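You operate a simulated robot arm through the tools that you are given. There is no shell and no other tool.

The job below is to be done with a simulated robot arm. You get a single attempt, and the scene is never put back.

JOB
Tape the TOWER carton's centre seam with the strip that the card names.
Fine: read the packing card, wet that strip on the tape wetter, lay it on, roll it flat with the orange roller and put the roller back. Set down upright: orange tape roller. What is to be rubbed or washed off counts as gone when no trace of it is left.

Only the result counts: the job must be done as asked and must still hold three seconds after the hand-in. Knocking over, shifting, dropping, spilling or breaking anything else fails it.

ROBOT AND FRAMES
A 6-joint arm with a two-finger gripper, fixed in place. Base frame: the origin is on the floor under the middle of its stand, x ahead of it, y to its left, z up. Units: m, rad, N and s.
It reaches about 1.572 m from its shoulder. Its first joint turns from -2.897 to 2.897 rad. Payload 2.45 kg.
The TCP is the grasp point between the finger pads, 0.02 m short of the fingertips. In the tool frame z runs along the fingers and y along their closing line. The gripper opens to 0.14 m; its body begins 0.168 m behind the TCP.
Orientation is that of the tool frame in the base frame, as a unit quaternion [w, x, y, z]. With the fingers straight down and closing along the base's y, the tool's x points along the base's -x, its y along +y and its z along -z.

CONTROLS
- The arm moves only by the tool play_rows. Its argument "targets" is a list of rows, each a list of 7 numbers: the shift along the base's x, y, z in m, then the turn, a rotation vector about the base's x, y, z in rad, then the closure, from 0 (fully open) to 1 (shut). In form: [[x, y, z, rx, ry, rz, grip], ...]. A call has 1 to 20 rows; each row shifts and turns the commanded pose from where the row before left it. Rows are played at 5 a second. More than 0.05 m and 0.15 rad between two rows, or a gripper value outside its range, and nothing of the call is played. Where a pose cannot be reached the arm comes as near as it can. A force on the tool above 40 N (or 10 N above the force at the start of the call, whichever is more), or a blocked arm, ends the call early, and 0.2 s more pass. Each finger travels about 0.045 m/s and halts on what it meets, pressing with about 33 N; the grip force reading is that of the motor and also rises with nothing between the fingers. The clock runs only during rows and for 0.2 s after the last one: add rows that do not move to give the fingers time. It gives the time, the measured TCP pose, the force on the tool (base axes), the opening and the grip force at its end, in the units of the frame above (readings bear some noise), with the torque about the TCP (base axes, N m) and any sound that the robot's microphone picked up.
- Cameras (640 x 400 px; columns grow to the right, rows downward): "scene" is fixed at [0.0502, 0.6503, 1.7055]; the picture's right is [-0.40, -0.92, 0.00], its down [-0.64, 0.28, -0.72] and it looks along [0.66, -0.29, -0.70] (base axes); focal length 344 px, centre (320, 200). "wrist" rides on the gripper at [0.078, 0.011, -0.209] in the tool frame; the picture's right is [-0.14, 0.99, 0.00], its down [-0.92, -0.13, -0.37] and it looks along [-0.37, -0.05, 0.93] (tool axes); focal length 280 px, centre (320, 200). There is no depth. A picture from a camera that has moved, and an enlarged one, comes with that camera's place and axes in the base frame and with its lens.
- capture(camera): a new picture of that camera. The clock stands still meanwhile.
- zoom(camera, box): a new picture of the part [left, top, right, bottom] of that camera's present view, enlarged. The clock stands still meanwhile.
- job_done(): hands the job in; it is judged then, once.

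Nothing tells you positions but the pictures and the camera data. Unless the task says otherwise, let go and move clear before handing in.

The tools are called after "Emit:" by a JSON object that holds its "api" and its "payload". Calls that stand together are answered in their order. play_rows: Moves the arm, as the interface text tells. Its arguments: {"type":"object","properties":{"targets":{"type":"array","items":{"type":"array","items":{"type":"number"}}}},"required":["targets"]} The other tools are called the same way: capture (camera) takes a picture; zoom (camera, box) takes an enlarged picture of a part of a camera's view; job_done () hands the job in.

At the start:

```text
clock: 0.0
position: [0.6097, 0.1541, 1.2509]
tool_rot: [0.0, -0.001, 1.0, 0.0]
force: [0.2, -0.1, 0.3]
moment: [-0.04, 0.0, 0.04]
gripper_width: 0.1401
finger_force: 0.0
```

scene: 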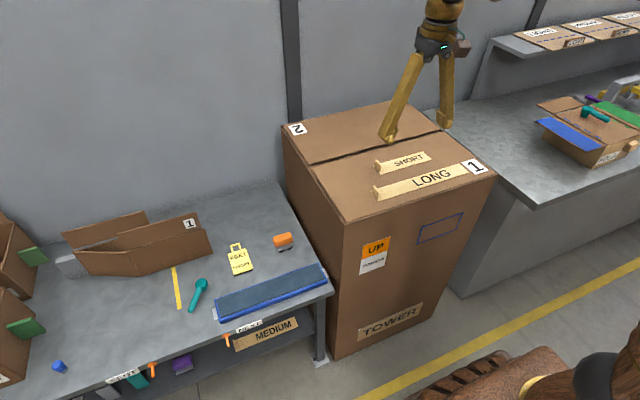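
wrist: 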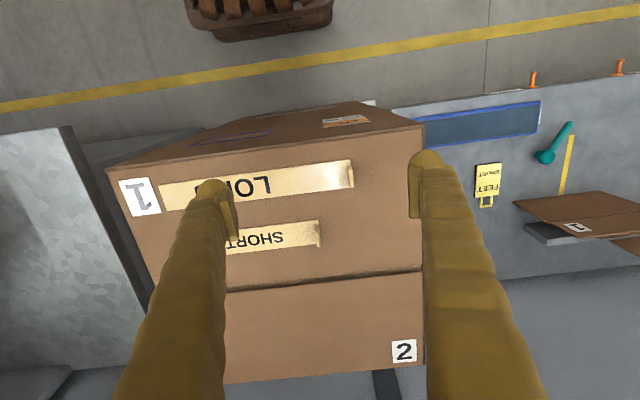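

I see the TOWER carton in the middle with a SHORT and a LONG strip lying on its top. A bench on the left holds a yellow card, an orange roller and a blue tray that may be the wetter. I'll zoom in to read things first.

Emit:
{"api": "zoom", "payload": {"camera": "scene", "box": [180, 210, 340, 330]}}

Emit:
{"api": "zoom", "payload": {"camera": "scene", "box": [270, 90, 510, 240]}}

Emit:
{"api": "zoom", "payload": {"camera": "scene", "box": [0, 180, 220, 400]}}

Emit:
{"api": "zoom", "payload": {"camera": "scene", "box": [480, 0, 640, 180]}}

Emit:
{"api": "zoom", "payload": {"camera": "scene", "box": [330, 210, 480, 350]}}

Emit:
{"api": "zoom", "payload": {"camera": "wrist", "box": [400, 60, 640, 260]}}

```text
3.33 times, centred on (260, 270) of scene
camera zoom: at [0.0502, 0.6503, 1.7055], right [-0.4, -0.92, 0.0], down [-0.64, 0.28, -0.72], along [0.66, -0.29, -0.7], focal length 1146 px, centre (520, -33)
```

zoom: 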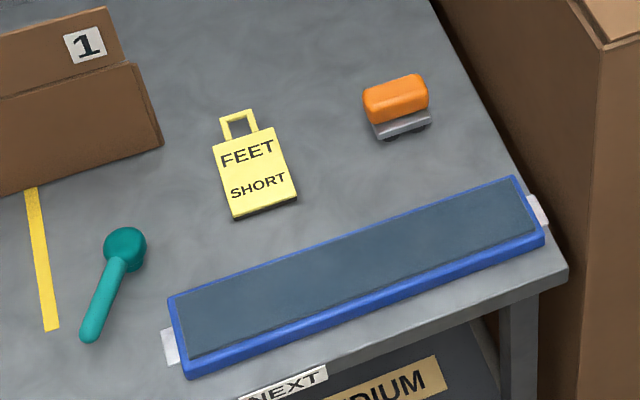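

```text
2.67 times, centred on (390, 165) of scene
camera zoom: at [0.0502, 0.6503, 1.7055], right [-0.4, -0.92, 0.0], down [-0.64, 0.28, -0.72], along [0.66, -0.29, -0.7], focal length 917 px, centre (133, 293)
```

zoom: 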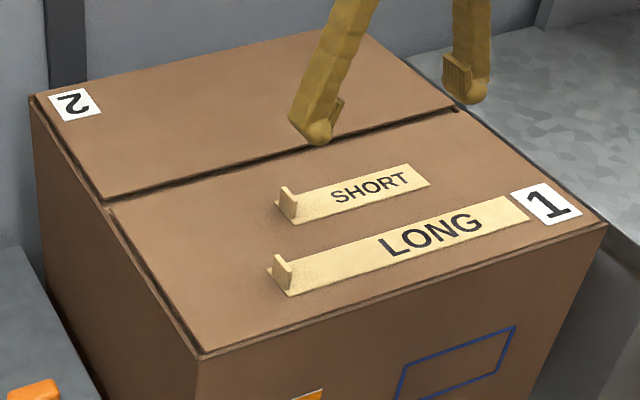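

```text
1.82 times, centred on (110, 290) of scene
camera zoom: at [0.0502, 0.6503, 1.7055], right [-0.4, -0.92, 0.0], down [-0.64, 0.28, -0.72], along [0.66, -0.29, -0.7], focal length 625 px, centre (702, 36)
```

zoom: 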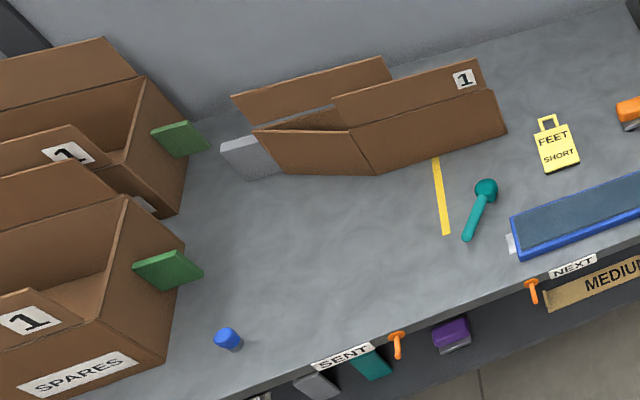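

```text
2.22 times, centred on (560, 90) of scene
camera zoom: at [0.0502, 0.6503, 1.7055], right [-0.4, -0.92, 0.0], down [-0.64, 0.28, -0.72], along [0.66, -0.29, -0.7], focal length 764 px, centre (-213, 444)
```

zoom: 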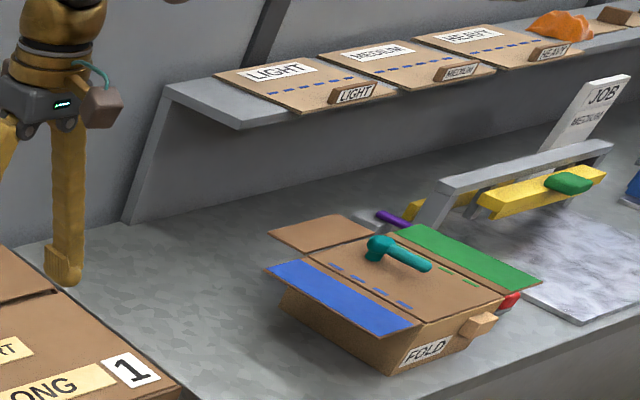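

```text
2.86 times, centred on (405, 280) of scene
camera zoom: at [0.0502, 0.6503, 1.7055], right [-0.4, -0.92, 0.0], down [-0.64, 0.28, -0.72], along [0.66, -0.29, -0.7], focal length 983 px, centre (77, -29)
```

zoom: 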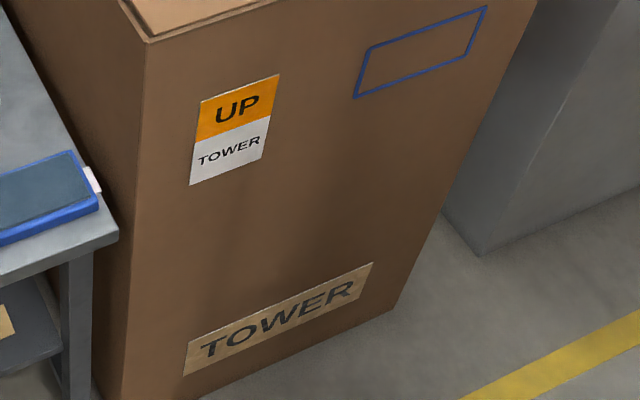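

```text
2.00 times, centred on (520, 160) of wrist
camera zoom: at [0.5319, 0.1653, 1.4617], right [0.14, 0.99, 0.0], down [0.92, -0.13, 0.37], along [0.37, -0.05, -0.93], focal length 561 px, centre (-80, 280)
```

zoom: 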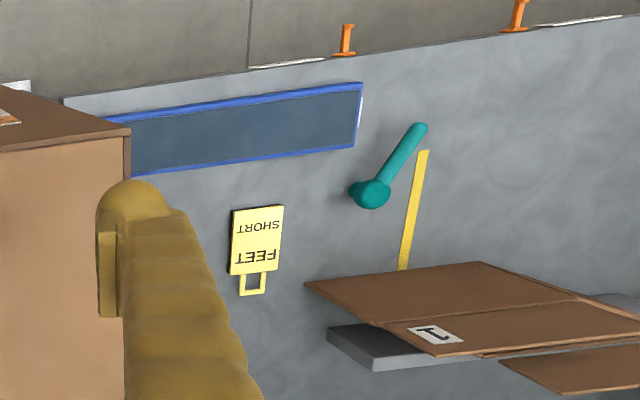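

The yellow looped card reads "FEET / SHORT", so SHORT looks like the named strip. The carton top is at about z 1.0 with its seam at x≈0.88. I'll look closer at the strip tabs, the roller and the card.

Emit:
{"api": "zoom", "payload": {"camera": "scene", "box": [368, 145, 440, 190]}}

Emit:
{"api": "zoom", "payload": {"camera": "scene", "box": [265, 222, 305, 260]}}

Emit:
{"api": "zoom", "payload": {"camera": "scene", "box": [220, 235, 270, 280]}}

Emit:
{"api": "zoom", "payload": {"camera": "scene", "box": [210, 255, 340, 330]}}

Emit:
{"api": "zoom", "payload": {"camera": "wrist", "box": [200, 150, 380, 260]}}

Emit:
{"api": "zoom", "payload": {"camera": "scene", "box": [568, 40, 640, 110]}}

```text
8.89 times, centred on (404, 168) of scene
camera zoom: at [0.0502, 0.6503, 1.7055], right [-0.4, -0.92, 0.0], down [-0.64, 0.28, -0.72], along [0.66, -0.29, -0.7], focal length 3057 px, centre (-427, 489)
```

zoom: 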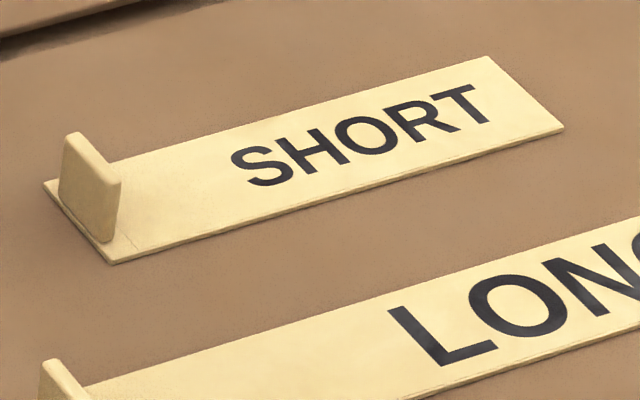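

```text
10.53 times, centred on (285, 241) of scene
camera zoom: at [0.0502, 0.6503, 1.7055], right [-0.4, -0.92, 0.0], down [-0.64, 0.28, -0.72], along [0.66, -0.29, -0.7], focal length 3620 px, centre (688, -232)
```

zoom: 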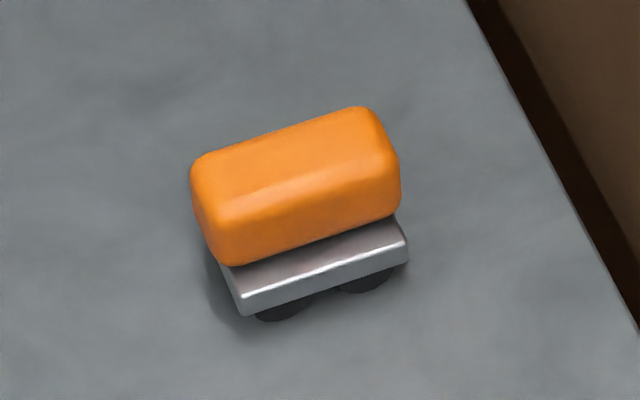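

```text
8.89 times, centred on (245, 258) of scene
camera zoom: at [0.0502, 0.6503, 1.7055], right [-0.4, -0.92, 0.0], down [-0.64, 0.28, -0.72], along [0.66, -0.29, -0.7], focal length 3057 px, centre (987, -311)
```

zoom: 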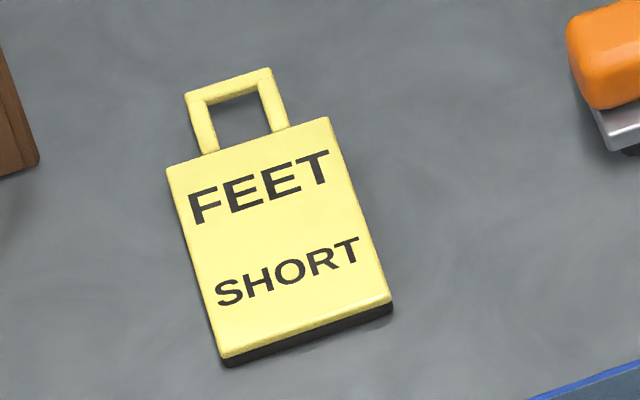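

```text
4.92 times, centred on (275, 292) of scene
camera zoom: at [0.0502, 0.6503, 1.7055], right [-0.4, -0.92, 0.0], down [-0.64, 0.28, -0.72], along [0.66, -0.29, -0.7], focal length 1693 px, centre (542, -255)
```

zoom: 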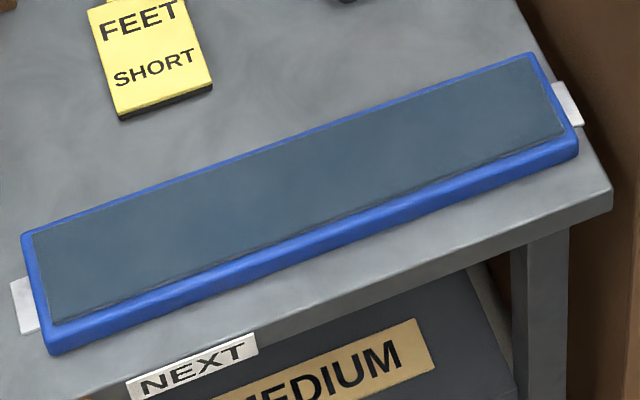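

```text
3.56 times, centred on (290, 205) of wrist
camera zoom: at [0.5319, 0.1653, 1.4617], right [0.14, 0.99, 0.0], down [0.92, -0.13, 0.37], along [0.37, -0.05, -0.93], focal length 997 px, centre (427, 182)
```

zoom: 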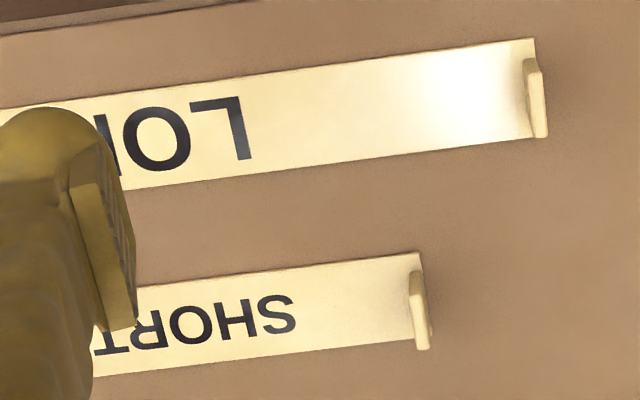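

```text
5.71 times, centred on (604, 75) of scene
camera zoom: at [0.0502, 0.6503, 1.7055], right [-0.4, -0.92, 0.0], down [-0.64, 0.28, -0.72], along [0.66, -0.29, -0.7], focal length 1965 px, centre (-1303, 914)
```

zoom: 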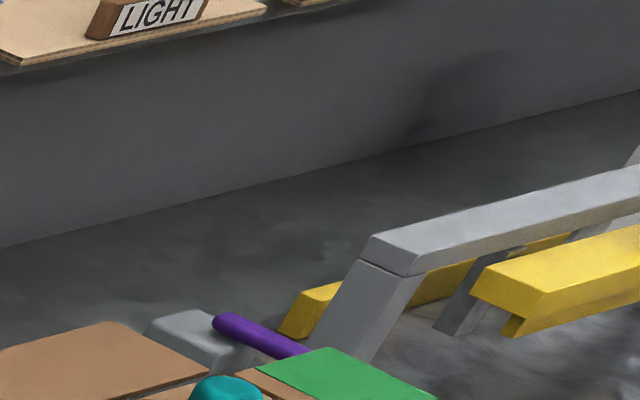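

The card reads FEET / SHORT, so I'll use the SHORT strip. It lies at about x 0.775, y -0.07 to 0.13, with its upright tab at the +y end. The roller stands near (0.85, 0.445) and its wheels roll along y. I'm moving above the SHORT tab to locate it better.

Emit:
{"api": "play_rows", "payload": {"targets": [[0.033, -0.0054, -0.026, 0, 0, 0, 0], [0.033, -0.0054, -0.026, 0, 0, 0, 0], [0.033, -0.0054, -0.026, 0, 0, 0, 0], [0.033, -0.0054, -0.026, 0, 0, 0, 0], [0.033, -0.0054, -0.026, 0, 0, 0, 0.3], [0, 0, 0, 0, 0, 0, 0.4], [0, 0, 0, 0, 0, 0, 0.4], [0, 0, 0, 0, 0, 0, 0.4]]}}

Emit:
{"api": "capture", "payload": {"camera": "wrist"}}

Emit:
{"api": "capture", "payload": {"camera": "scene"}}

```text
clock: 1.8
position: [0.7764, 0.127, 1.1195]
tool_rot: [0.0, 0.0, 1.0, 0.001]
force: [0.5, 0.1, -0.1]
moment: [0.02, -0.02, 0.0]
gripper_width: 0.0839
finger_force: 0.0
```

```text
taken
camera wrist: at [0.6971, 0.139, 1.3299], right [0.14, 0.99, 0.0], down [0.92, -0.13, 0.37], along [0.37, -0.05, -0.93], focal length 280 px, centre (320, 200)
```

wrist: 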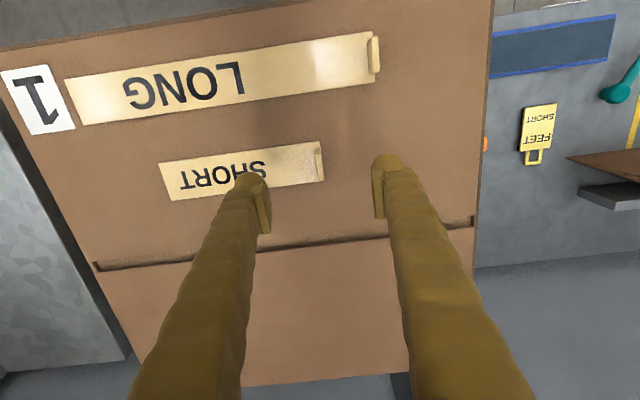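

```text
taken
```

scene: 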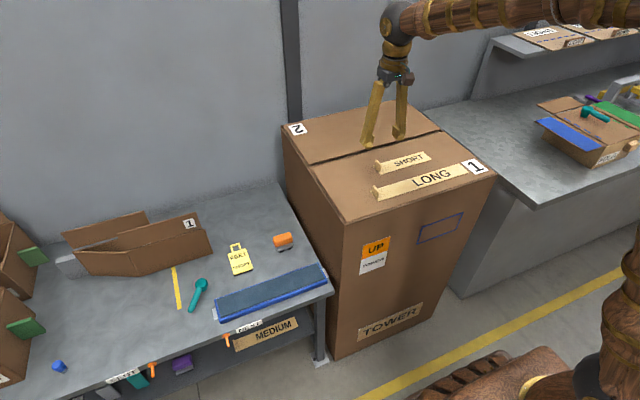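

The SHORT tab sits almost exactly under the TCP in the picture. I'll zoom in to confirm before descending.

Emit:
{"api": "zoom", "payload": {"camera": "wrist", "box": [240, 110, 400, 210]}}

Emit:
{"api": "zoom", "payload": {"camera": "scene", "box": [350, 120, 446, 180]}}

```text
4.00 times, centred on (320, 160) of wrist
camera zoom: at [0.6971, 0.139, 1.3299], right [0.14, 0.99, 0.0], down [0.92, -0.13, 0.37], along [0.37, -0.05, -0.93], focal length 1122 px, centre (320, 360)
```

zoom: 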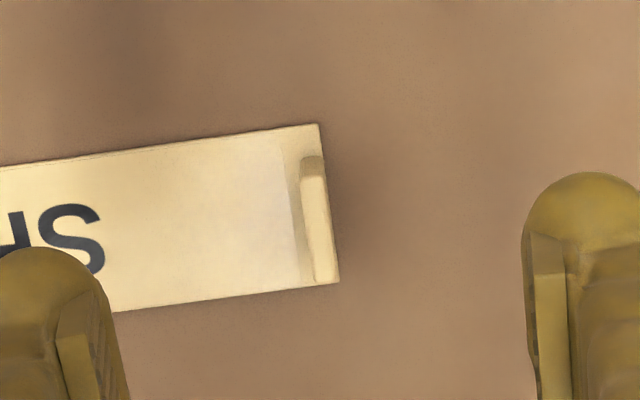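

```text
6.67 times, centred on (398, 150) of scene
camera zoom: at [0.0502, 0.6503, 1.7055], right [-0.4, -0.92, 0.0], down [-0.64, 0.28, -0.72], along [0.66, -0.29, -0.7], focal length 2293 px, centre (-200, 533)
```

zoom: 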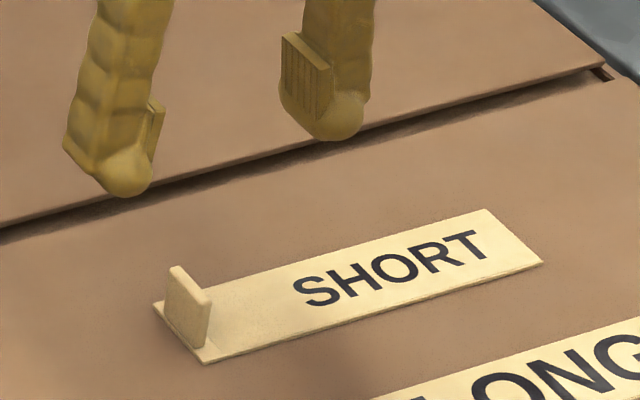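

The strip's end is at y≈0.130 and its centre at x≈0.780. The tab is at about (0.778, 0.127), rising to z≈1.03. I'm lowering the open fingers around the tab.

Emit:
{"api": "play_rows", "payload": {"targets": [[0.002, 0, -0.03, 0, 0, 0, 0.5], [0, 0, -0.03, 0, 0, 0, 0.5], [0, 0, -0.02, 0, 0, 0, 0.5], [0, 0, -0.01, 0, 0, 0, 0.5], [0, 0, -0.005, 0, 0, 0, 0.5], [0, 0, 0, 0, 0, 0, 0.5]]}}

Emit:
{"api": "zoom", "payload": {"camera": "scene", "box": [350, 120, 446, 180]}}

Emit:
{"api": "capture", "payload": {"camera": "wrist"}}

```text
clock: 3.2
position: [0.777, 0.1283, 1.0271]
tool_rot: [0.0, -0.001, 1.0, 0.0]
force: [0.2, 0.0, 0.2]
moment: [0.01, 0.01, 0.02]
gripper_width: 0.0703
finger_force: 0.0
```

```text
6.67 times, centred on (398, 150) of scene
camera zoom: at [0.0502, 0.6503, 1.7055], right [-0.4, -0.92, 0.0], down [-0.64, 0.28, -0.72], along [0.66, -0.29, -0.7], focal length 2293 px, centre (-200, 533)
```

zoom: 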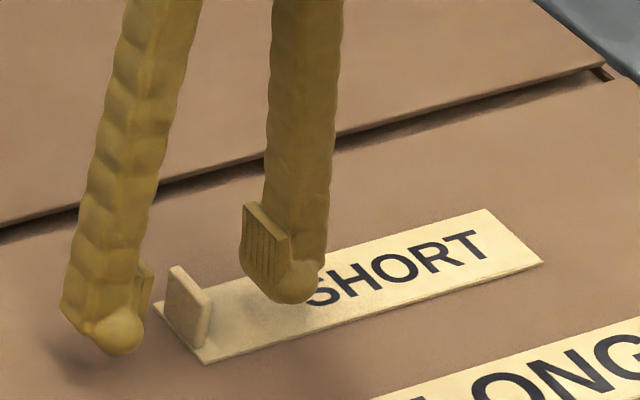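

```text
taken
camera wrist: at [0.6984, 0.1382, 1.2371], right [0.14, 0.99, 0.0], down [0.92, -0.13, 0.37], along [0.37, -0.05, -0.93], focal length 280 px, centre (320, 200)
```

wrist: 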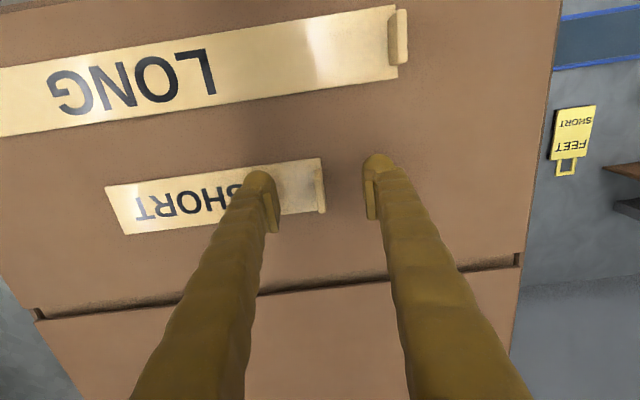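

The fingers straddle the tab with the tips just above the carton top. I'm checking the alignment in x.

Emit:
{"api": "zoom", "payload": {"camera": "wrist", "box": [240, 130, 400, 230]}}

```text
4.00 times, centred on (320, 180) of wrist
camera zoom: at [0.6984, 0.1382, 1.2371], right [0.14, 0.99, 0.0], down [0.92, -0.13, 0.37], along [0.37, -0.05, -0.93], focal length 1122 px, centre (320, 280)
```

zoom: 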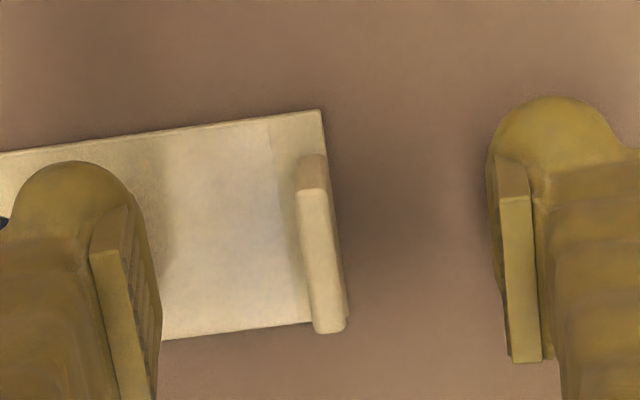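

The tab is centred between the fingers. I'm lowering a little more and closing on it.

Emit:
{"api": "play_rows", "payload": {"targets": [[-0.001, 0, -0.003, 0, 0, 0, 0.5], [0, 0, -0.003, 0, 0, 0, 0.5], [0, 0, 0, 0, 0, 0, 0.7], [0, 0, 0, 0, 0, 0, 0.9], [0, 0, 0, 0, 0, 0, 1.0], [0, 0, 0, 0, 0, 0, 1.0], [0, 0, 0, 0, 0, 0, 1.0]]}}

Emit:
{"api": "zoom", "payload": {"camera": "scene", "box": [350, 120, 446, 180]}}

Emit:
{"api": "zoom", "payload": {"camera": "wrist", "box": [240, 130, 400, 230]}}

```text
clock: 4.8
position: [0.7767, 0.1259, 1.0204]
tool_rot: [0.0, 0.0, 1.0, 0.001]
force: [0.7, 0.3, 0.0]
moment: [0.02, -0.03, 0.01]
gripper_width: 0.0062
finger_force: 30.2
```

```text
6.67 times, centred on (398, 150) of scene
camera zoom: at [0.0502, 0.6503, 1.7055], right [-0.4, -0.92, 0.0], down [-0.64, 0.28, -0.72], along [0.66, -0.29, -0.7], focal length 2293 px, centre (-200, 533)
```

zoom: 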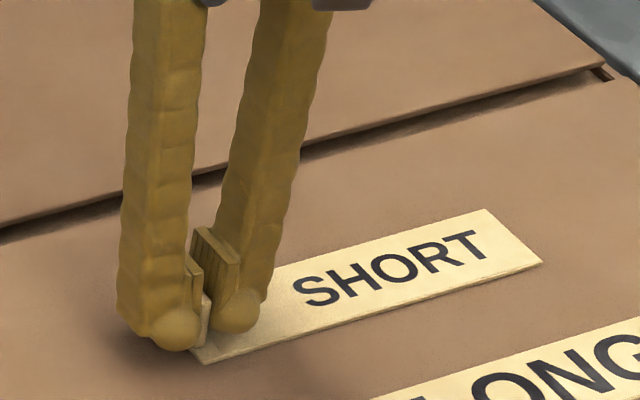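

```text
4.00 times, centred on (320, 180) of wrist
camera zoom: at [0.6979, 0.1382, 1.2309], right [0.14, 0.99, 0.0], down [0.92, -0.13, 0.37], along [0.37, -0.05, -0.93], focal length 1122 px, centre (320, 280)
```

zoom: 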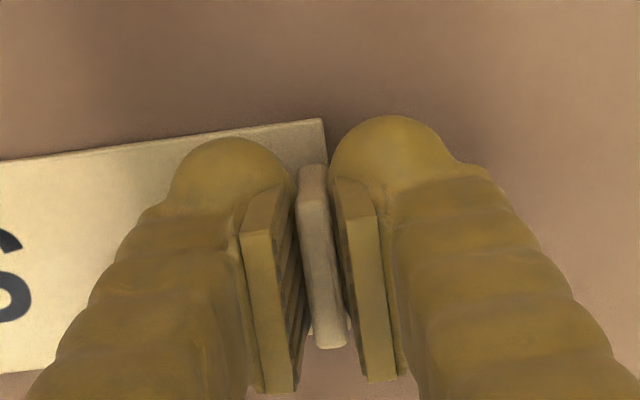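

The fingers closed on something 6 mm thick, which is the tab. I'm lifting slowly and checking that the strip comes along.

Emit:
{"api": "play_rows", "payload": {"targets": [[0, 0, 0.01, 0, 0, 0, 1], [0, 0, 0.02, 0, 0, 0, 1], [0, 0, 0.03, 0, 0, 0, 1], [0, 0, 0.04, 0, 0, 0, 1], [0, 0, 0, 0, 0, 0, 1]]}}

Emit:
{"api": "capture", "payload": {"camera": "scene"}}

Emit:
{"api": "capture", "payload": {"camera": "wrist"}}

```text
clock: 6.0
position: [0.7798, 0.1253, 1.1184]
tool_rot: [0.0, -0.001, 1.0, 0.0]
force: [0.4, 0.0, -0.3]
moment: [0.01, -0.03, -0.02]
gripper_width: 0.0061
finger_force: 32.9
```

```text
taken
```

scene: 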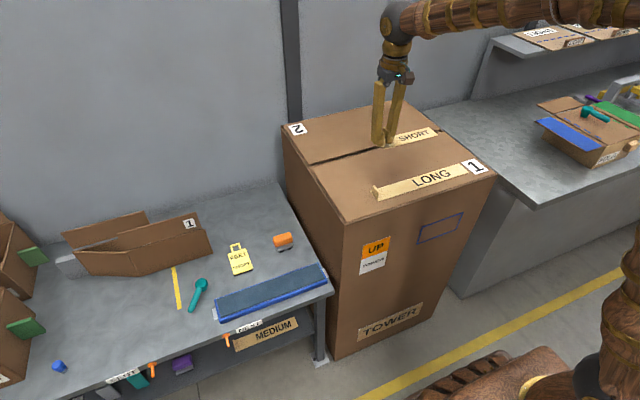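

```text
taken
camera wrist: at [0.6993, 0.1374, 1.3302], right [0.14, 0.99, 0.0], down [0.92, -0.13, 0.37], along [0.36, -0.05, -0.93], focal length 280 px, centre (320, 200)
```

wrist: 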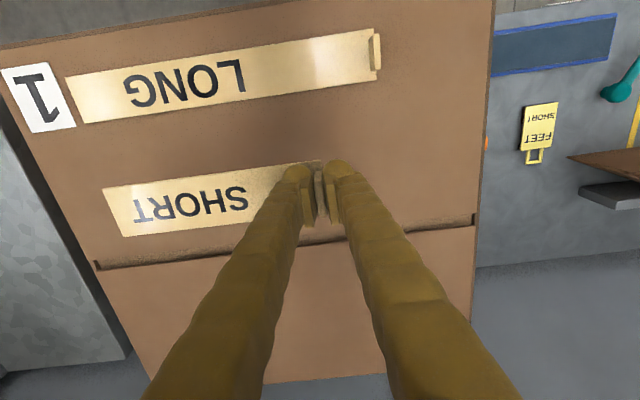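

The strip is lifted and level. I'm carrying it over to the tape wetter.

Emit:
{"api": "play_rows", "payload": {"targets": [[0, 0.03, 0.01, 0, 0, 0, 1], [0, 0.045, 0.01, 0, 0, 0, 1], [-0.009, 0.045, 0, 0, 0, 0, 1], [-0.009, 0.045, 0, 0, 0, 0, 1], [-0.01, 0.045, 0, 0, 0, 0, 1], [-0.01, 0.045, 0, 0, 0, 0, 1], [-0.01, 0.045, 0, 0, 0, 0, 1], [-0.01, 0.045, 0, 0, 0, 0, 1], [-0.01, 0.045, 0, 0, 0, 0, 1], [-0.01, 0.045, 0, 0, 0, 0, 1], [-0.01, 0.045, 0, 0, 0, 0, 1], [-0.007, 0.039, 0, 0, 0, 0, 1], [0, 0, 0, 0, 0, 0, 1], [0, 0, 0, 0, 0, 0, 1]]}}

Emit:
{"api": "capture", "payload": {"camera": "wrist"}}

Emit:
{"api": "capture", "payload": {"camera": "scene"}}

```text
clock: 9.0
position: [0.6803, 0.6449, 1.1405]
tool_rot: [0.0, 0.0, 1.0, 0.0]
force: [-0.4, 0.4, -0.4]
moment: [0.03, -0.01, -0.02]
gripper_width: 0.0061
finger_force: 33.2
```

```text
taken
camera wrist: at [0.6018, 0.6564, 1.35], right [0.14, 0.99, 0.0], down [0.92, -0.13, 0.37], along [0.36, -0.05, -0.93], focal length 280 px, centre (320, 200)
```

wrist: 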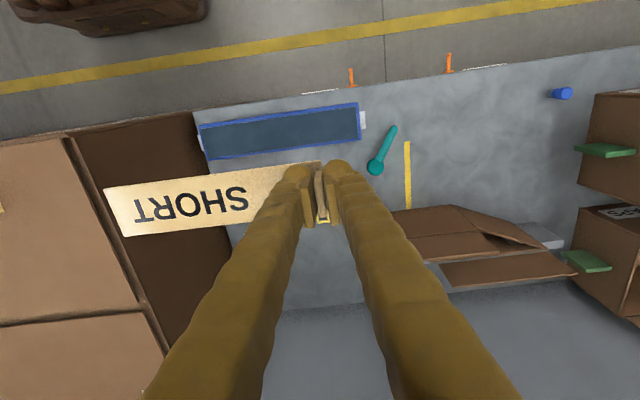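

```text
taken
```

scene: 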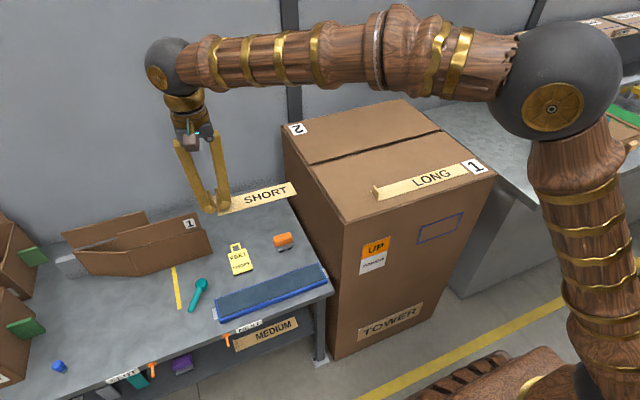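

The wetter spans about x 0.646–0.729 and y 0.355–0.74, so its centre is near (0.687, 0.548). The strip is over it in y, so I'll centre it in x and descend to a check height.

Emit:
{"api": "play_rows", "payload": {"targets": [[0.002, 0, -0.03, 0, 0, 0, 1], [0.002, 0, -0.045, 0, 0, 0, 1], [0, 0, -0.045, 0, 0, 0, 1], [0, 0, -0.045, 0, 0, 0, 1], [0, 0, -0.045, 0, 0, 0, 1], [0, 0, -0.045, 0, 0, 0, 1], [0, 0, -0.045, 0, 0, 0, 1], [0, 0, -0.04, 0, 0, 0, 1], [0, 0, -0.02, 0, 0, 0, 1], [0, 0, 0, 0, 0, 0, 1], [0, 0, 0, 0, 0, 0, 1]]}}

Emit:
{"api": "capture", "payload": {"camera": "wrist"}}

Emit:
{"api": "zoom", "payload": {"camera": "scene", "box": [180, 210, 340, 330]}}

```text
clock: 11.4
position: [0.687, 0.6457, 0.7813]
tool_rot: [0.001, 0.0, 1.0, -0.001]
force: [-0.4, 0.1, -0.6]
moment: [0.02, -0.02, 0.0]
gripper_width: 0.0059
finger_force: 33.0
```

```text
taken
camera wrist: at [0.6074, 0.6575, 0.9917], right [0.14, 0.99, 0.0], down [0.92, -0.13, 0.37], along [0.37, -0.05, -0.93], focal length 280 px, centre (320, 200)
```

wrist: 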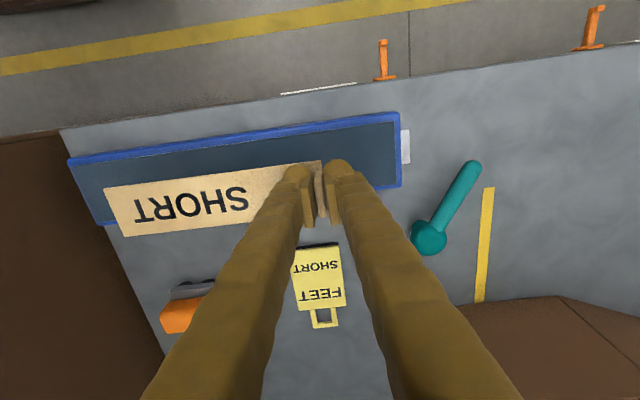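

```text
3.33 times, centred on (260, 270) of scene
camera zoom: at [0.0502, 0.6503, 1.7055], right [-0.4, -0.92, 0.0], down [-0.64, 0.28, -0.72], along [0.66, -0.29, -0.7], focal length 1146 px, centre (520, -33)
```

zoom: 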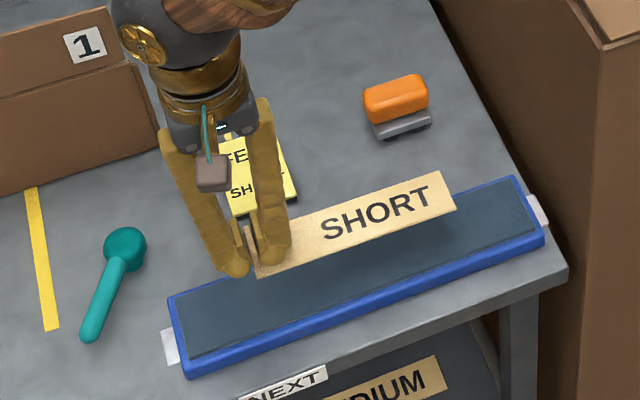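

The wetter's rim is at about z 0.685 and the strip's underside is at about 0.758 now. I'm descending most of the way, then going in small steps while watching the force.

Emit:
{"api": "play_rows", "payload": {"targets": [[-0.002, 0, -0.02, 0, 0, 0, 1], [0, 0, -0.02, 0, 0, 0, 1], [0, 0, -0.01, 0, 0, 0, 1], [0, 0, -0.005, 0, 0, 0, 1], [0, 0, 0, 0, 0, 0, 1]]}}

Emit:
{"api": "zoom", "payload": {"camera": "scene", "box": [210, 255, 340, 330]}}

Emit:
{"api": "capture", "payload": {"camera": "wrist"}}

```text
clock: 12.6
position: [0.6833, 0.6462, 0.7243]
tool_rot: [0.0, 0.0, 1.0, 0.0]
force: [0.1, 0.3, 0.4]
moment: [0.02, -0.03, -0.04]
gripper_width: 0.006
finger_force: 33.1
```

```text
4.92 times, centred on (275, 292) of scene
camera zoom: at [0.0502, 0.6503, 1.7055], right [-0.4, -0.92, 0.0], down [-0.64, 0.28, -0.72], along [0.66, -0.29, -0.7], focal length 1693 px, centre (542, -255)
```

zoom: 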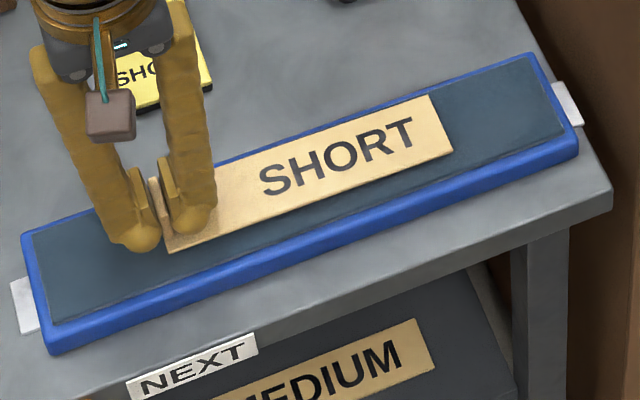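

```text
taken
camera wrist: at [0.6051, 0.6569, 0.936], right [0.14, 0.99, 0.0], down [0.92, -0.13, 0.37], along [0.37, -0.05, -0.93], focal length 280 px, centre (320, 200)
```

wrist: 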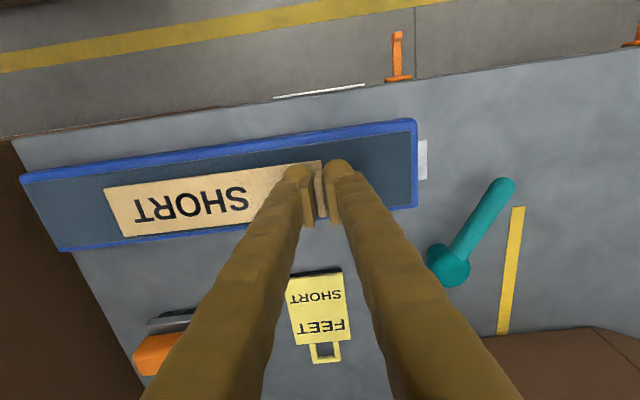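

The strip is just above the pad. I'm continuing down gently.

Emit:
{"api": "play_rows", "payload": {"targets": [[0, 0, -0.004, 0, 0, 0, 1], [0, 0, -0.004, 0, 0, 0, 1], [0, 0, -0.002, 0, 0, 0, 1], [0, 0, 0, 0, 0, 0, 1]]}}

Emit:
{"api": "zoom", "payload": {"camera": "scene", "box": [210, 255, 340, 330]}}

```text
clock: 13.6
position: [0.6849, 0.6459, 0.7186]
tool_rot: [0.0, 0.0, 1.0, 0.0]
force: [-1.8, -2.7, 28.3]
moment: [-0.06, 0.03, -0.01]
gripper_width: 0.0061
finger_force: 32.7
```

```text
4.92 times, centred on (275, 292) of scene
camera zoom: at [0.0502, 0.6503, 1.7055], right [-0.4, -0.92, 0.0], down [-0.64, 0.28, -0.72], along [0.66, -0.29, -0.7], focal length 1693 px, centre (542, -255)
```

zoom: 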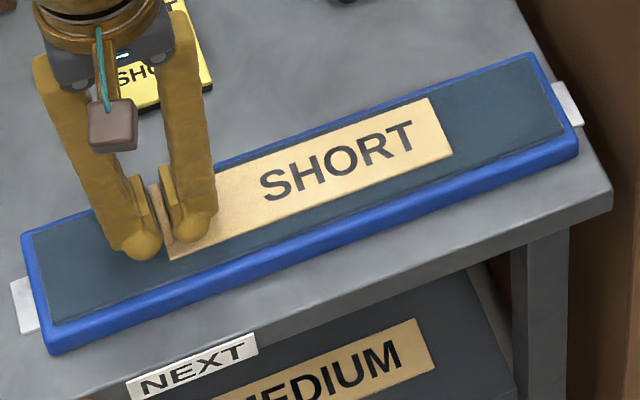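

The strip has made contact, and 28 N is more than I want. I'm easing up and inspecting.

Emit:
{"api": "play_rows", "payload": {"targets": [[0, 0, 0.002, 0, 0, 0, 1], [0, 0, 0.001, 0, 0, 0, 1], [0, 0, 0, 0, 0, 0, 1]]}}

Emit:
{"api": "zoom", "payload": {"camera": "scene", "box": [230, 265, 310, 315]}}

Emit:
{"api": "zoom", "payload": {"camera": "wrist", "box": [80, 130, 360, 260]}}

```text
clock: 14.4
position: [0.6842, 0.6448, 0.7176]
tool_rot: [0.0, -0.001, 1.0, -0.001]
force: [-0.2, -0.3, 0.0]
moment: [0.0, -0.01, -0.03]
gripper_width: 0.006
finger_force: 33.0
```

```text
8.00 times, centred on (270, 290) of scene
camera zoom: at [0.0502, 0.6503, 1.7055], right [-0.4, -0.92, 0.0], down [-0.64, 0.28, -0.72], along [0.66, -0.29, -0.7], focal length 2752 px, centre (720, -520)
```

zoom: 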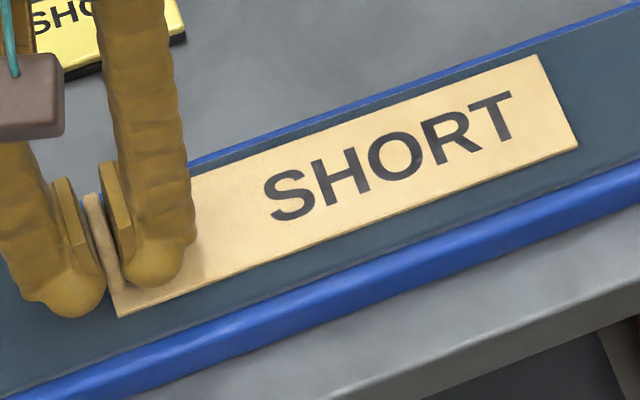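

```text
2.29 times, centred on (220, 195) of wrist
camera zoom: at [0.6048, 0.6571, 0.9283], right [0.14, 0.99, 0.0], down [0.92, -0.13, 0.37], along [0.36, -0.05, -0.93], focal length 641 px, centre (549, 211)
```

zoom: 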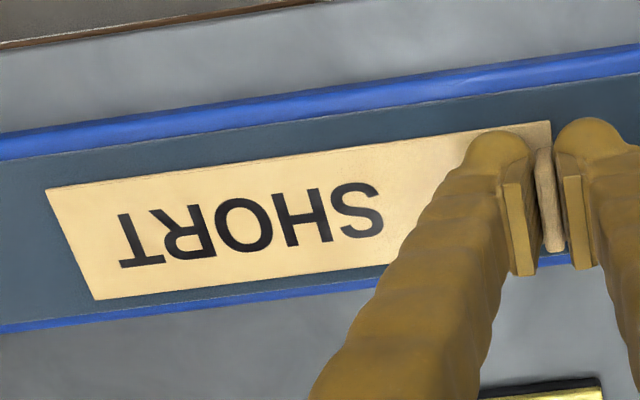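

The force is zero now and the strip lies over the pad, a little toward its far edge. I'll lift slightly, shift 5 mm toward the pad's centre, then press lightly and hold.

Emit:
{"api": "play_rows", "payload": {"targets": [[0, 0, 0.004, 0, 0, 0, 1], [-0.005, 0, 0, 0, 0, 0, 1], [0, 0, -0.003, 0, 0, 0, 1], [0, 0, -0.002, 0, 0, 0, 1], [0, 0, 0, 0, 0, 0, 1], [0, 0, 0, 0, 0, 0, 1], [0, 0, 0, 0, 0, 0, 1], [0, 0, 0, 0, 0, 0, 1]]}}

Emit:
{"api": "zoom", "payload": {"camera": "scene", "box": [230, 265, 310, 315]}}

```text
clock: 16.2
position: [0.6804, 0.6453, 0.7167]
tool_rot: [0.0, 0.0, 1.0, 0.0]
force: [0.1, -0.7, 5.3]
moment: [0.01, 0.0, 0.01]
gripper_width: 0.0059
finger_force: 33.1
```

```text
8.00 times, centred on (270, 290) of scene
camera zoom: at [0.0502, 0.6503, 1.7055], right [-0.4, -0.92, 0.0], down [-0.64, 0.28, -0.72], along [0.66, -0.29, -0.7], focal length 2752 px, centre (720, -520)
```

zoom: 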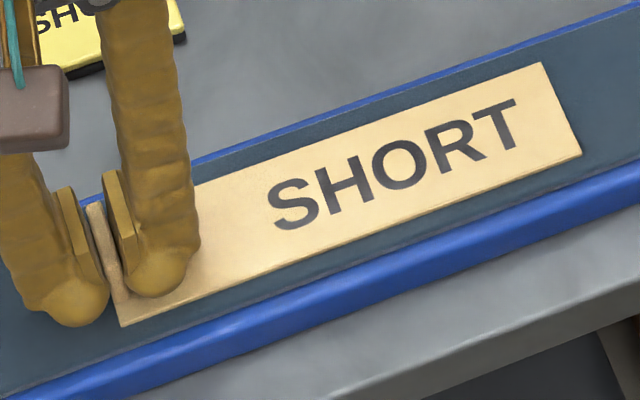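

I'm pressing lightly at 5 N, but the load sits mainly under the tab. I'll tilt the strip very slightly so its far end also presses on the pad.

Emit:
{"api": "play_rows", "payload": {"targets": [[0, 0, 0.001, 0.008, 0, 0, 1], [0, 0, 0.001, 0.008, 0, 0, 1], [0, 0, 0, 0, 0, 0, 1], [0, 0, 0, 0, 0, 0, 1]]}}

Emit:
{"api": "zoom", "payload": {"camera": "scene", "box": [230, 265, 310, 315]}}

```text
clock: 17.2
position: [0.6788, 0.6456, 0.7186]
tool_rot: [0.0, 0.0, 1.0, 0.007]
force: [-0.3, 0.1, 0.6]
moment: [0.02, 0.01, -0.04]
gripper_width: 0.0061
finger_force: 32.9
```

```text
8.00 times, centred on (270, 290) of scene
camera zoom: at [0.0502, 0.6503, 1.7055], right [-0.4, -0.92, 0.0], down [-0.64, 0.28, -0.72], along [0.66, -0.29, -0.7], focal length 2752 px, centre (720, -520)
```

zoom: 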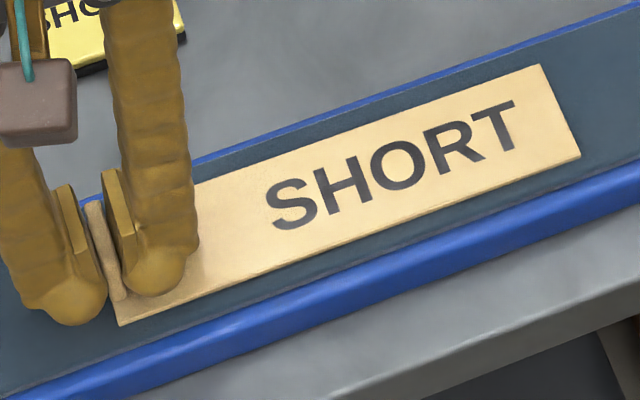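

Emit:
{"api": "play_rows", "payload": {"targets": [[0, 0, -0.001, 0, 0, 0, 1], [0, 0, -0.001, 0, 0, 0, 1], [0, 0, 0, 0, 0, 0, 1], [0, 0, 0, 0, 0, 0, 1]]}}

Emit:
{"api": "zoom", "payload": {"camera": "wrist", "box": [80, 130, 360, 260]}}

```text
clock: 18.2
position: [0.6791, 0.646, 0.7166]
tool_rot: [0.0, 0.0, 1.0, 0.008]
force: [-0.2, -0.4, -0.4]
moment: [-0.02, 0.01, -0.02]
gripper_width: 0.0059
finger_force: 33.1
```

```text
2.29 times, centred on (220, 195) of wrist
camera zoom: at [0.6004, 0.6539, 0.9279], right [0.14, 0.99, 0.02], down [0.92, -0.13, 0.37], along [0.36, -0.04, -0.93], focal length 641 px, centre (549, 211)
```

zoom: 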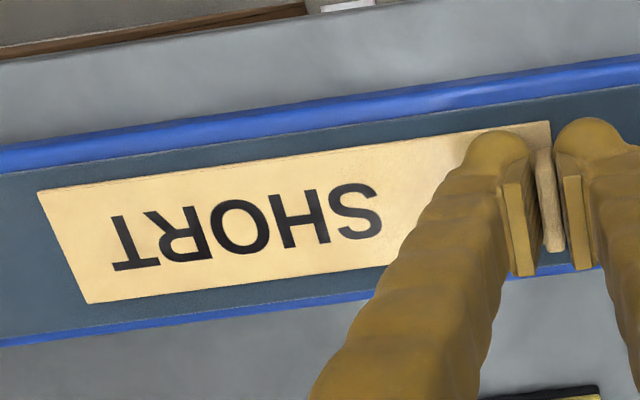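

Emit:
{"api": "play_rows", "payload": {"targets": [[0, 0, -0.001, 0, 0, 0, 1], [0, 0, 0, 0, 0, 0, 1], [0, 0, 0, 0, 0, 0, 1]]}}

Emit:
{"api": "zoom", "payload": {"camera": "scene", "box": [250, 265, 320, 309]}}

```text
clock: 19.0
position: [0.6791, 0.6459, 0.7162]
tool_rot: [0.0, 0.0, 1.0, 0.008]
force: [1.0, -1.9, 12.5]
moment: [-0.03, -0.03, -0.02]
gripper_width: 0.0061
finger_force: 33.0
```

```text
9.09 times, centred on (285, 287) of scene
camera zoom: at [0.0502, 0.6503, 1.7055], right [-0.4, -0.92, 0.0], down [-0.64, 0.28, -0.72], along [0.66, -0.29, -0.7], focal length 3127 px, centre (638, -591)
```

zoom: 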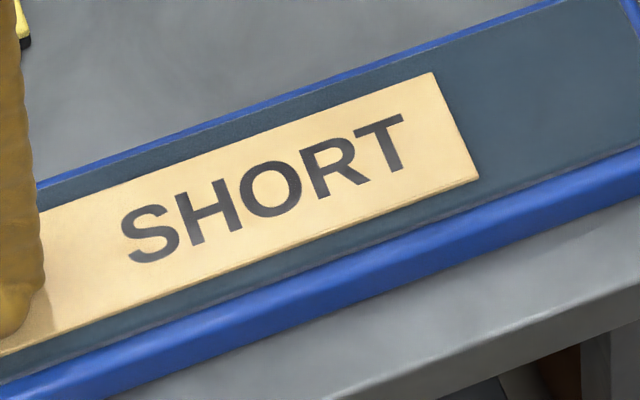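

The strip looks flat on the pad. To be sure the whole underside gets wet, I'll level the tool and open the fingers slightly so the strip rests fully on the pad. Then I'll grip the tab again.

Emit:
{"api": "play_rows", "payload": {"targets": [[0, 0, 0.001, -0.008, 0, 0, 1], [0, 0, 0.001, -0.008, 0, 0, 1], [0, 0, 0, 0, 0, 0, 0.8], [0, 0, 0, 0, 0, 0, 0.8], [0, 0, 0, 0, 0, 0, 0.8], [0, 0, 0, 0, 0, 0, 0.8], [0, 0, 0, 0, 0, 0, 0.8], [0, 0, 0, 0, 0, 0, 0.8]]}}

Emit:
{"api": "zoom", "payload": {"camera": "scene", "box": [230, 265, 310, 315]}}

Emit:
{"api": "zoom", "payload": {"camera": "wrist", "box": [80, 130, 360, 260]}}

```text
clock: 20.8
position: [0.6779, 0.6463, 0.7191]
tool_rot: [0.0, 0.0, 1.0, 0.0]
force: [0.6, -0.6, -0.1]
moment: [-0.01, -0.07, 0.0]
gripper_width: 0.0279
finger_force: 0.2
```

```text
8.00 times, centred on (270, 290) of scene
camera zoom: at [0.0502, 0.6503, 1.7055], right [-0.4, -0.92, 0.0], down [-0.64, 0.28, -0.72], along [0.66, -0.29, -0.7], focal length 2752 px, centre (720, -520)
```

zoom: 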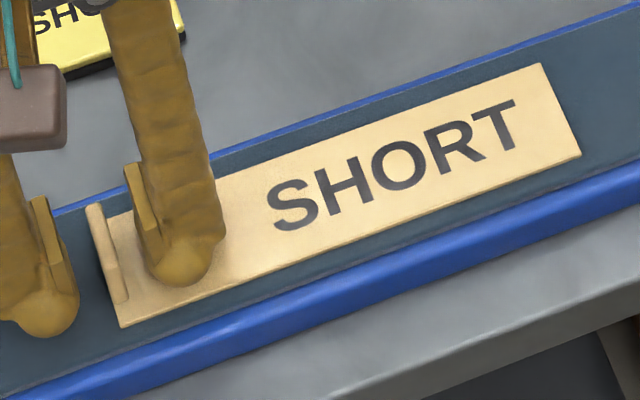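

```text
2.29 times, centred on (220, 195) of wrist
camera zoom: at [0.6, 0.6575, 0.9287], right [0.14, 0.99, 0.0], down [0.92, -0.13, 0.37], along [0.37, -0.05, -0.93], focal length 641 px, centre (549, 211)
```

zoom: 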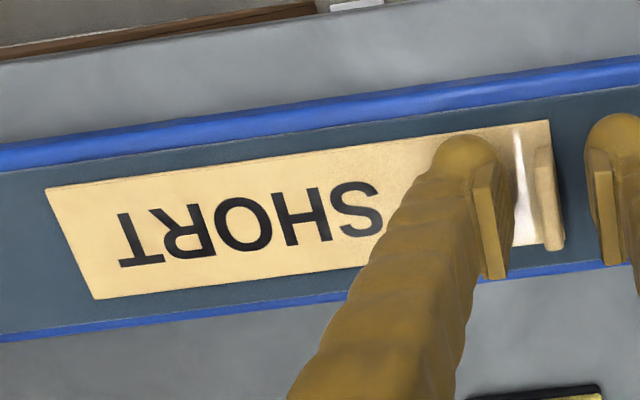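

The strip rests flat on the pad with its tab centred between the fingers. I'm gripping the tab again, lifting, and checking for a wet look.

Emit:
{"api": "play_rows", "payload": {"targets": [[0, 0, 0, 0, 0, 0, 0.8], [0, 0, -0.001, 0, 0, 0, 0.9], [0, 0, 0, 0, 0, 0, 1], [0, 0, 0, 0, 0, 0, 1], [0, 0, 0, 0, 0, 0, 1], [0, 0, 0.01, 0, 0, 0, 1], [0, 0, 0.02, 0, 0, 0, 1], [0, 0, 0.03, 0, 0, 0, 1], [0, 0, 0.04, 0, 0, 0, 1], [0, 0, 0, 0, 0, 0, 1]]}}

Emit:
{"api": "zoom", "payload": {"camera": "scene", "box": [180, 210, 340, 330]}}

Emit:
{"api": "capture", "payload": {"camera": "wrist"}}

```text
clock: 23.0
position: [0.6808, 0.6458, 0.8168]
tool_rot: [0.0, 0.0, 1.0, 0.0]
force: [0.7, 0.2, -0.1]
moment: [-0.01, -0.03, -0.03]
gripper_width: 0.0061
finger_force: 33.6
```

```text
3.33 times, centred on (260, 270) of scene
camera zoom: at [0.0502, 0.6503, 1.7055], right [-0.4, -0.92, 0.0], down [-0.64, 0.28, -0.72], along [0.66, -0.29, -0.7], focal length 1146 px, centre (520, -33)
```

zoom: 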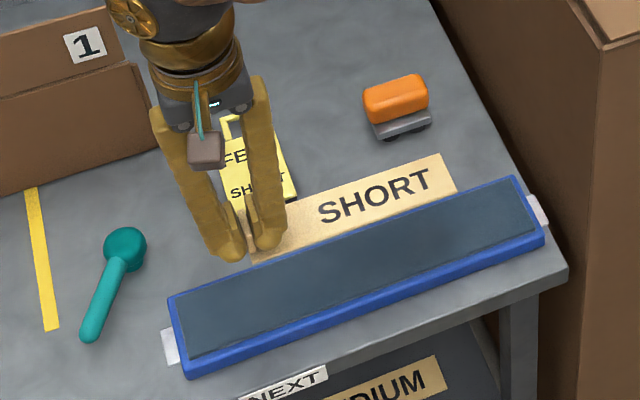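

```text
taken
camera wrist: at [0.6013, 0.6576, 1.0271], right [0.14, 0.99, 0.0], down [0.92, -0.13, 0.37], along [0.37, -0.05, -0.93], focal length 280 px, centre (320, 200)
```

wrist: 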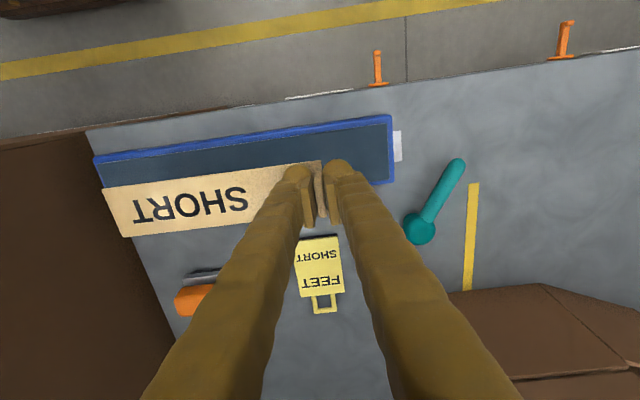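

The wetter hasn't moved. I'll compare the SHORT strip's colour with the dry LONG strip to see whether it took up water.

Emit:
{"api": "zoom", "payload": {"camera": "scene", "box": [230, 150, 480, 290]}}

Emit:
{"api": "zoom", "payload": {"camera": "scene", "box": [210, 255, 340, 330]}}

```text
2.56 times, centred on (355, 220) of scene
camera zoom: at [0.0502, 0.6503, 1.7055], right [-0.4, -0.92, 0.0], down [-0.64, 0.28, -0.72], along [0.66, -0.29, -0.7], focal length 880 px, centre (230, 149)
```

zoom: 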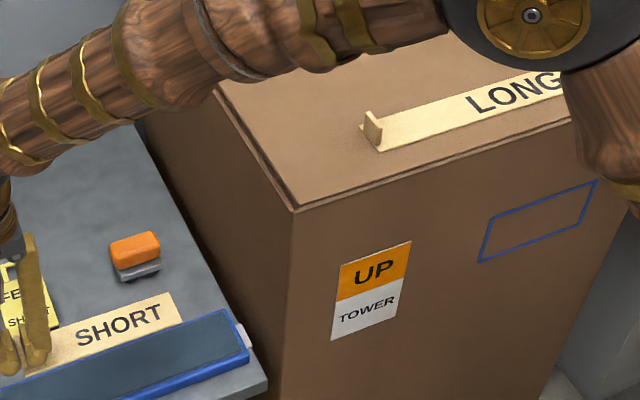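

```text
4.92 times, centred on (275, 292) of scene
camera zoom: at [0.0502, 0.6503, 1.7055], right [-0.4, -0.92, 0.0], down [-0.64, 0.28, -0.72], along [0.66, -0.29, -0.7], focal length 1693 px, centre (542, -255)
```

zoom: 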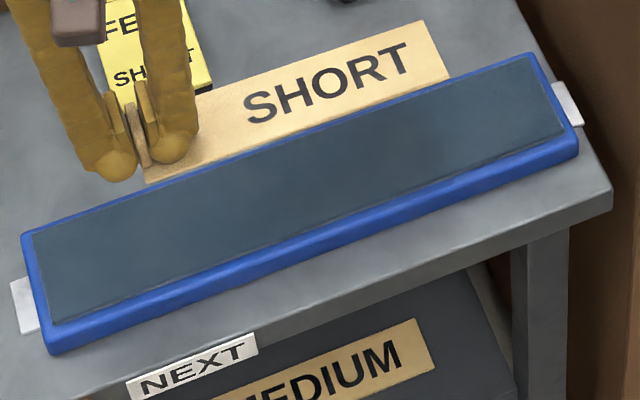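

I can't tell wetness from the top face. As a precaution I'll set the strip back on the pad with almost no force and draw it a short way along the pad, watching the side force so the wetter isn't moved.

Emit:
{"api": "play_rows", "payload": {"targets": [[0, 0, -0.04, 0, 0, 0, 1], [0, 0, -0.03, 0, 0, 0, 1], [0, 0, -0.02, 0, 0, 0, 1], [0, 0, -0.008, 0, 0, 0, 1], [0, 0, -0.002, 0, 0, 0, 1], [0, 0, 0, 0, 0, 0, 1]]}}

```text
clock: 24.4
position: [0.6798, 0.6451, 0.7162]
tool_rot: [0.0, 0.0, 1.0, 0.0]
force: [-0.8, -1.2, 3.2]
moment: [-0.01, 0.0, -0.01]
gripper_width: 0.0063
finger_force: 33.1
```

Contact is light at about 3 N. I'm drawing it slowly along y.

Emit:
{"api": "play_rows", "payload": {"targets": [[0, 0.006, 0.0003, 0, 0, 0, 1], [0, 0.008, 0, 0, 0, 0, 1], [0, 0.008, 0, 0, 0, 0, 1], [0, 0.008, 0, 0, 0, 0, 1]]}}

Emit:
{"api": "zoom", "payload": {"camera": "scene", "box": [210, 255, 340, 330]}}

```text
clock: 25.4
position: [0.6783, 0.6762, 0.7176]
tool_rot: [0.0, -0.001, 1.0, 0.0]
force: [0.1, 0.2, -0.3]
moment: [0.0, 0.03, 0.02]
gripper_width: 0.0062
finger_force: 33.1
```

```text
4.92 times, centred on (275, 292) of scene
camera zoom: at [0.0502, 0.6503, 1.7055], right [-0.4, -0.92, 0.0], down [-0.64, 0.28, -0.72], along [0.66, -0.29, -0.7], focal length 1693 px, centre (542, -255)
```

zoom: 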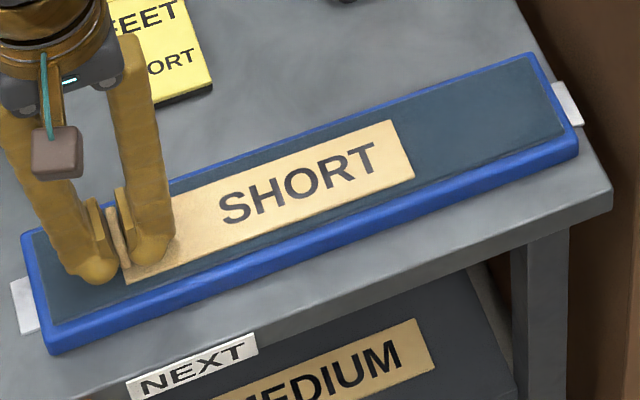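

The wetter hasn't moved. I'm drawing the strip back the other way at the same light contact.

Emit:
{"api": "play_rows", "payload": {"targets": [[0, -0.004, -0.0004, 0, 0, 0, 1], [0, -0.008, 0, 0, 0, 0, 1], [0, -0.008, 0, 0, 0, 0, 1], [0, -0.008, 0, 0, 0, 0, 1], [0, -0.008, 0, 0, 0, 0, 1], [0, -0.008, 0, 0, 0, 0, 1], [0, -0.008, 0, 0, 0, 0, 1], [0, 0, 0, 0, 0, 0, 1], [0, 0, 0, 0, 0, 0, 1], [0, 0, 0, 0, 0, 0, 1]]}}

Emit:
{"api": "zoom", "payload": {"camera": "scene", "box": [210, 255, 340, 330]}}

```text
clock: 27.6
position: [0.6789, 0.6241, 0.7173]
tool_rot: [0.001, 0.0, 1.0, -0.001]
force: [-0.7, -0.1, 0.2]
moment: [0.01, -0.02, 0.02]
gripper_width: 0.0058
finger_force: 33.2
```

```text
4.92 times, centred on (275, 292) of scene
camera zoom: at [0.0502, 0.6503, 1.7055], right [-0.4, -0.92, 0.0], down [-0.64, 0.28, -0.72], along [0.66, -0.29, -0.7], focal length 1693 px, centre (542, -255)
```

zoom: 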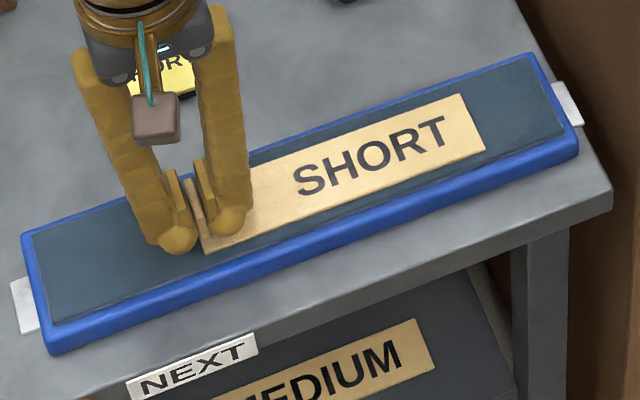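

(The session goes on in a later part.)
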